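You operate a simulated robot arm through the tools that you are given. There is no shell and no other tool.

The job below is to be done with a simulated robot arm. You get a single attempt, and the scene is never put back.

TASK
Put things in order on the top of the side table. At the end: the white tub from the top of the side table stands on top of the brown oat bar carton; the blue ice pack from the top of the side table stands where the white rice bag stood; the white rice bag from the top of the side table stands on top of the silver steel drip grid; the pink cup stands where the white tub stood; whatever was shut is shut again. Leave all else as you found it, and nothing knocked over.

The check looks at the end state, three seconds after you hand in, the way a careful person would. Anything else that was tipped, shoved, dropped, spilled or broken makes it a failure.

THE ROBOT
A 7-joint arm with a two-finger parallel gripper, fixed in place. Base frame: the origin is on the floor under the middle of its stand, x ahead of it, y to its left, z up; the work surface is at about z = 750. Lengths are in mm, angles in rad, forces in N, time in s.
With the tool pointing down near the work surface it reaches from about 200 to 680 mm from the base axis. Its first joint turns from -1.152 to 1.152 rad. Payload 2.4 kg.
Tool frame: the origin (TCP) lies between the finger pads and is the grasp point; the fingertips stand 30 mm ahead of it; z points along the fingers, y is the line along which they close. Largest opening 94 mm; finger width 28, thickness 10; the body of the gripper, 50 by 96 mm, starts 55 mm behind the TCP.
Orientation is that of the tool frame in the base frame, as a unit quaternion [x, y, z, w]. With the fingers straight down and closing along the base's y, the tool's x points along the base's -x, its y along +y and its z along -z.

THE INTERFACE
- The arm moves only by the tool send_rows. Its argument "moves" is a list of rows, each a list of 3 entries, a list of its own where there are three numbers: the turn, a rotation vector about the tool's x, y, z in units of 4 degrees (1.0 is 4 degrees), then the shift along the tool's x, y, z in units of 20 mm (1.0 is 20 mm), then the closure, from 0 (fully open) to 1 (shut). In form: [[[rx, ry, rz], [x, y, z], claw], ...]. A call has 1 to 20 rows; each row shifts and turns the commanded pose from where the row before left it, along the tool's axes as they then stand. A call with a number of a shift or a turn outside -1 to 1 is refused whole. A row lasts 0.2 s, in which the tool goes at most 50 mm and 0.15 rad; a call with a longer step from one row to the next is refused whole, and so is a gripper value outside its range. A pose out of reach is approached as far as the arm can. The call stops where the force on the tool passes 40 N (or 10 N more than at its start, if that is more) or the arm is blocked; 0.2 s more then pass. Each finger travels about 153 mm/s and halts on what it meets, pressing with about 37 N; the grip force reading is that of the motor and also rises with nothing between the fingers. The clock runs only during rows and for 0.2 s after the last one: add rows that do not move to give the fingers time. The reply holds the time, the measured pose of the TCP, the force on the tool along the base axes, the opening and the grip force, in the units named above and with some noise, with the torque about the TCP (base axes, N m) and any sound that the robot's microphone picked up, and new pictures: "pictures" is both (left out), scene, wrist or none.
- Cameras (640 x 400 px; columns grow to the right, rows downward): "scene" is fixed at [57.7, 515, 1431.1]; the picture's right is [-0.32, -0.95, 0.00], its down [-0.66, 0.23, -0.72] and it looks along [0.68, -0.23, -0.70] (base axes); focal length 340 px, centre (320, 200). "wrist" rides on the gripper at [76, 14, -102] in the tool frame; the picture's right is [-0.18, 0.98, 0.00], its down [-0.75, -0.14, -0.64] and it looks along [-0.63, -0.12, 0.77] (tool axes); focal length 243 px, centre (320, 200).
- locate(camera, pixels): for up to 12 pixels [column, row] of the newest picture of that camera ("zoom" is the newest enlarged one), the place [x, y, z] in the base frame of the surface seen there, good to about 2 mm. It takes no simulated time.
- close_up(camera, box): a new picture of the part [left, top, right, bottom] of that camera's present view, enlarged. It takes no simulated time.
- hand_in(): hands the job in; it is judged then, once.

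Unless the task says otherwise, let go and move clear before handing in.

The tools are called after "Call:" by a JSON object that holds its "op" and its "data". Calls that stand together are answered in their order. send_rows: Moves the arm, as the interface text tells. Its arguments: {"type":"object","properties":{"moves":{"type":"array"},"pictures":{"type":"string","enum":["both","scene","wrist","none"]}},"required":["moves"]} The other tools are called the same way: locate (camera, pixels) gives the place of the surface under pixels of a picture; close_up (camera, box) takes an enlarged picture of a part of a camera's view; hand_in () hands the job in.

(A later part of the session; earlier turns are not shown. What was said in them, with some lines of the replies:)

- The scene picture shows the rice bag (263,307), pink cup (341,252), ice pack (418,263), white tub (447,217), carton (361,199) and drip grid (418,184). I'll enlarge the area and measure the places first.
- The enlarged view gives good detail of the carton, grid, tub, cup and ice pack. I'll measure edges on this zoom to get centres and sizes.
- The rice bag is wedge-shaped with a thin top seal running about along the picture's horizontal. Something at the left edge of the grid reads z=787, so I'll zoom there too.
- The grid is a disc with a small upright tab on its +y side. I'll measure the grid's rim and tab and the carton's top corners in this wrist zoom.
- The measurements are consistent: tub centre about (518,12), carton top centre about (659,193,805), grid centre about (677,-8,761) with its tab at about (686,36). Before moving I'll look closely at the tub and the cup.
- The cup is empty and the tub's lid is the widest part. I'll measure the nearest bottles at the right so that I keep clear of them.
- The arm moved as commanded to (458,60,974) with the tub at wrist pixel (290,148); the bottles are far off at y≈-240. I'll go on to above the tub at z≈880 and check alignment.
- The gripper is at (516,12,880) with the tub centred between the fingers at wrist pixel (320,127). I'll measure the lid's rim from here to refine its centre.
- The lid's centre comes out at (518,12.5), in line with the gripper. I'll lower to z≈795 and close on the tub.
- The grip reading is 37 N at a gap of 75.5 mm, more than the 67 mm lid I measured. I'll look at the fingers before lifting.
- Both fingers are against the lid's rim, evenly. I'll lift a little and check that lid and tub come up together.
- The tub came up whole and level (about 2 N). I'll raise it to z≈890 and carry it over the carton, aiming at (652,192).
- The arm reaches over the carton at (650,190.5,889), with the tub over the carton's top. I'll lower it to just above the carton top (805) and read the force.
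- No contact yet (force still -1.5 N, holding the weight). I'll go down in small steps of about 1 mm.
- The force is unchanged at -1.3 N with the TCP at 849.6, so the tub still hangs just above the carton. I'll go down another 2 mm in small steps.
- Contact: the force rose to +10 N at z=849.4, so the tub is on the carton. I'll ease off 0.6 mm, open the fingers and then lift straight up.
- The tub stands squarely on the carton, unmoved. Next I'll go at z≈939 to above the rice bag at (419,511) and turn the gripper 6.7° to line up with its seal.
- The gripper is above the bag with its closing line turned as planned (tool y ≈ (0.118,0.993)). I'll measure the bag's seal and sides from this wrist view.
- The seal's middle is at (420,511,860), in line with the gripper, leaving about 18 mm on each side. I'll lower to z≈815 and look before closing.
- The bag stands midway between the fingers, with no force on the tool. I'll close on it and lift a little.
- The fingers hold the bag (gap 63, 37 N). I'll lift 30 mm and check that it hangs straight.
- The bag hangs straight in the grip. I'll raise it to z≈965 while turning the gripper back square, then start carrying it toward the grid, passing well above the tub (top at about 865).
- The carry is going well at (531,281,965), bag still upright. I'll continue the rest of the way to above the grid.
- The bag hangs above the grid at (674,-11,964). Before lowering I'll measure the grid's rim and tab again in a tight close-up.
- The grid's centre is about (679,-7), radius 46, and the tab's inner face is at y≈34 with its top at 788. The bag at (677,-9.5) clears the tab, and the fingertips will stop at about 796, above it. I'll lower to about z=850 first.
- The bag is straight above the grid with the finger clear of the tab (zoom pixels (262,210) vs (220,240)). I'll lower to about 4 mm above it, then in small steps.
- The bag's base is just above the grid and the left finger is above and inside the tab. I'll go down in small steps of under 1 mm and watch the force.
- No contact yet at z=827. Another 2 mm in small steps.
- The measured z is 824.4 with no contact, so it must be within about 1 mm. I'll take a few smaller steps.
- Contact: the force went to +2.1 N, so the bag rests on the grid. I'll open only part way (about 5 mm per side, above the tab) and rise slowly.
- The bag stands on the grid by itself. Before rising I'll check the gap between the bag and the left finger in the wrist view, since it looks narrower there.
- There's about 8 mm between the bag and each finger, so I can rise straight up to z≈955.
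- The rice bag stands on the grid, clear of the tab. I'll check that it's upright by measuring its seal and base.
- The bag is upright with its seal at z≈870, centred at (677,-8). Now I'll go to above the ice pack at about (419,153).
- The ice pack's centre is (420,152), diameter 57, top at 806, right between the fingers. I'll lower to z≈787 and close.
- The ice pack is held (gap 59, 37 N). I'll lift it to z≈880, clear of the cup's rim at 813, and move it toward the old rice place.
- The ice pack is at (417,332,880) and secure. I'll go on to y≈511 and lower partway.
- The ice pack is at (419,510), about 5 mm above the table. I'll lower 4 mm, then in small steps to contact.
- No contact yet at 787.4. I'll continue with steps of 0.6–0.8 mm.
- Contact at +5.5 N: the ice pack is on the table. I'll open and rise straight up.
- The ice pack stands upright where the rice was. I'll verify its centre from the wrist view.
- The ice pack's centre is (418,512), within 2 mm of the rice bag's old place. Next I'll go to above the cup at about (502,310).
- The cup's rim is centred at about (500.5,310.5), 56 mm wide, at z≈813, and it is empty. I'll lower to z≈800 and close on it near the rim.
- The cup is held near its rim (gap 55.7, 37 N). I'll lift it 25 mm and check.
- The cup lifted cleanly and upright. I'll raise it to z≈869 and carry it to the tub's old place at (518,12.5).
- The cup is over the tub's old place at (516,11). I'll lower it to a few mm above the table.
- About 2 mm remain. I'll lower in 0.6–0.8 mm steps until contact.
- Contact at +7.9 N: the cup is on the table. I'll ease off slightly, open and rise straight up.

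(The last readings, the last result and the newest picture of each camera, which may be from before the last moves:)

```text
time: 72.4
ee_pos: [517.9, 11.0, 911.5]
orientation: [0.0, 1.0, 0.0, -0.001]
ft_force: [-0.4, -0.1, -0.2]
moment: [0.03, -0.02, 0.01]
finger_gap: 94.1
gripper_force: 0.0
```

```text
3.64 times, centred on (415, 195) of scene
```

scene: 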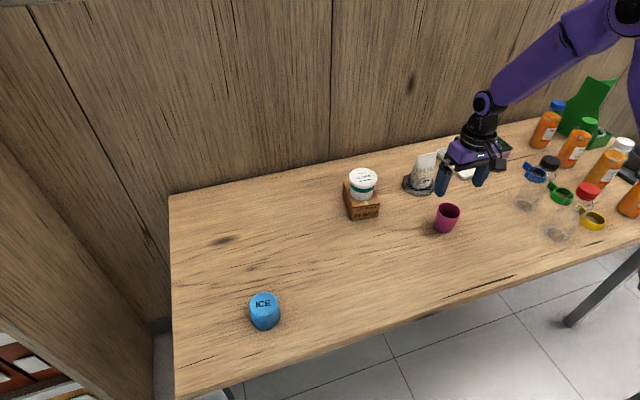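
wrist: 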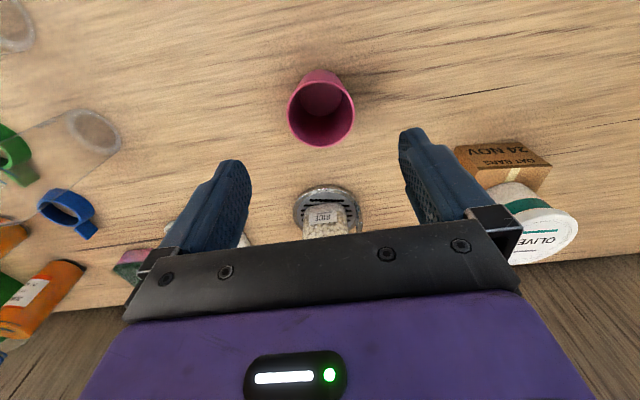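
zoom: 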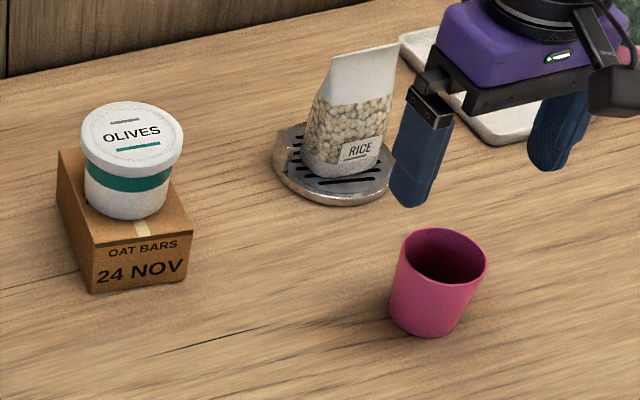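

All four things are placed and upright. I'll check the cup's centre and the carton's corners, and move the arm back up clear toward its starting pose.

Call:
{"op": "locate", "data": {"camera": "wrist", "pixels": [[289, 113], [353, 110], [321, 82], [322, 144]]}}

Call:
{"op": "locate", "data": {"camera": "zoom", "pixels": [[92, 247], [191, 235], [93, 292], [186, 279], [60, 150], [130, 130], [358, 62], [290, 190]]}}

Call:
{"op": "send_rows", "data": {"moves": [[[0, 0, 0], [0.4, 0.3, -0.9], 0], [[0, 0, 0], [0.5, 0.4, -0.9], 0], [[0, 0, 0], [0.7, 0.6, -0.9], 0], [[0, 0, 0], [0.7, 0.6, -0.9], 0], [[0, 0, 0], [0.7, 0.6, -0.9], 0], [[0, 0, 0], [0.7, 0.6, -0.9], 0], [[0, 0, 0], [0.7, 0.6, -0.9], 0], [[0, 0, 0], [0.7, 0.6, -0.9], 0], [[0, 0, 0], [0.7, 0.6, -0.9], 0], [[0, 0, 0], [0.7, 0.6, -0.9], 0], [[0, 0, 0], [0.7, 0.6, -0.9], 0], [[0, 0, 0], [0.7, 0.6, -0.6], 0], [[0, 0, 0], [0.7, 0.6, 0], 0], [[0, 0, 0], [0, 0, 0], 0]]}}

```text
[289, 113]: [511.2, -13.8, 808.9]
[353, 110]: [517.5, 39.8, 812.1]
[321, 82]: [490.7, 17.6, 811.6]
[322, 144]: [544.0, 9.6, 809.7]
```

```text
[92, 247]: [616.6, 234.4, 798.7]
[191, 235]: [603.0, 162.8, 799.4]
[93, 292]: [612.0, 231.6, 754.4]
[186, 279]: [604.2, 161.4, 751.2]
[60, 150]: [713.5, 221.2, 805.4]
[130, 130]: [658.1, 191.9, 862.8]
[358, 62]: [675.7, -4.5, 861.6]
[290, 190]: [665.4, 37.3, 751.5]
```

```text
time: 75.4
ee_pos: [343.6, 156.1, 1118.8]
orientation: [0.0, 1.0, 0.001, 0.0]
ft_force: [0.5, 0.1, 0.1]
moment: [0.01, -0.03, -0.07]
finger_gap: 93.9
gripper_force: 0.0
```

scene: 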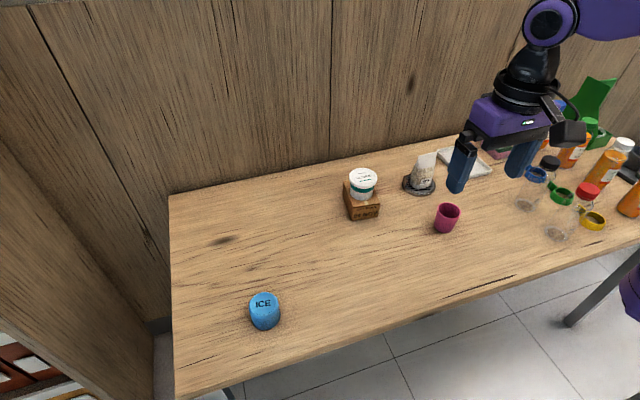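
wrist: 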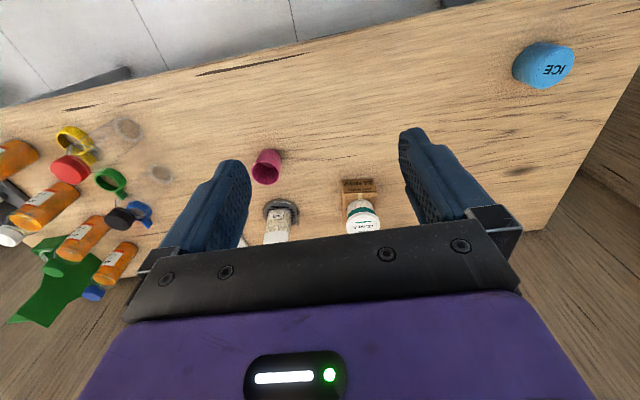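

The last pictures show the tub on the carton (362,185), the rice bag on the grid (422,172), the ice pack at (265,311) and the cup at (446,217), centred at (517,13). The carton's corners are within 2 mm of where they started, and the rest is untouched. The arm is clear, so I'm handing in.

Call:
{"op": "hand_in", "data": {}}

```text
The job is handed in.
```

The last pictures show all four things in place and upright, and I've handed the job in. I haven't had a result from the check.

| Item | Where it stands now | How it measured |
|---|---|---|
| White tub | On top of the oat bar carton, lid still on | The carton's corners are within about 2 mm of where they started |
| White rice bag | On top of the steel drip grid, clear of the grid's tab | Upright, with its seal at about z = 870 |
| Blue ice pack | Where the rice bag stood | Centre within about 2 mm of the bag's old place |
| Pink cup | Where the tub stood | Centre within about 1 mm of the tub's old place |

I opened nothing along the way, and the bottles, tray and sponge look as they did at the start. The arm is open, empty and back near its starting pose.
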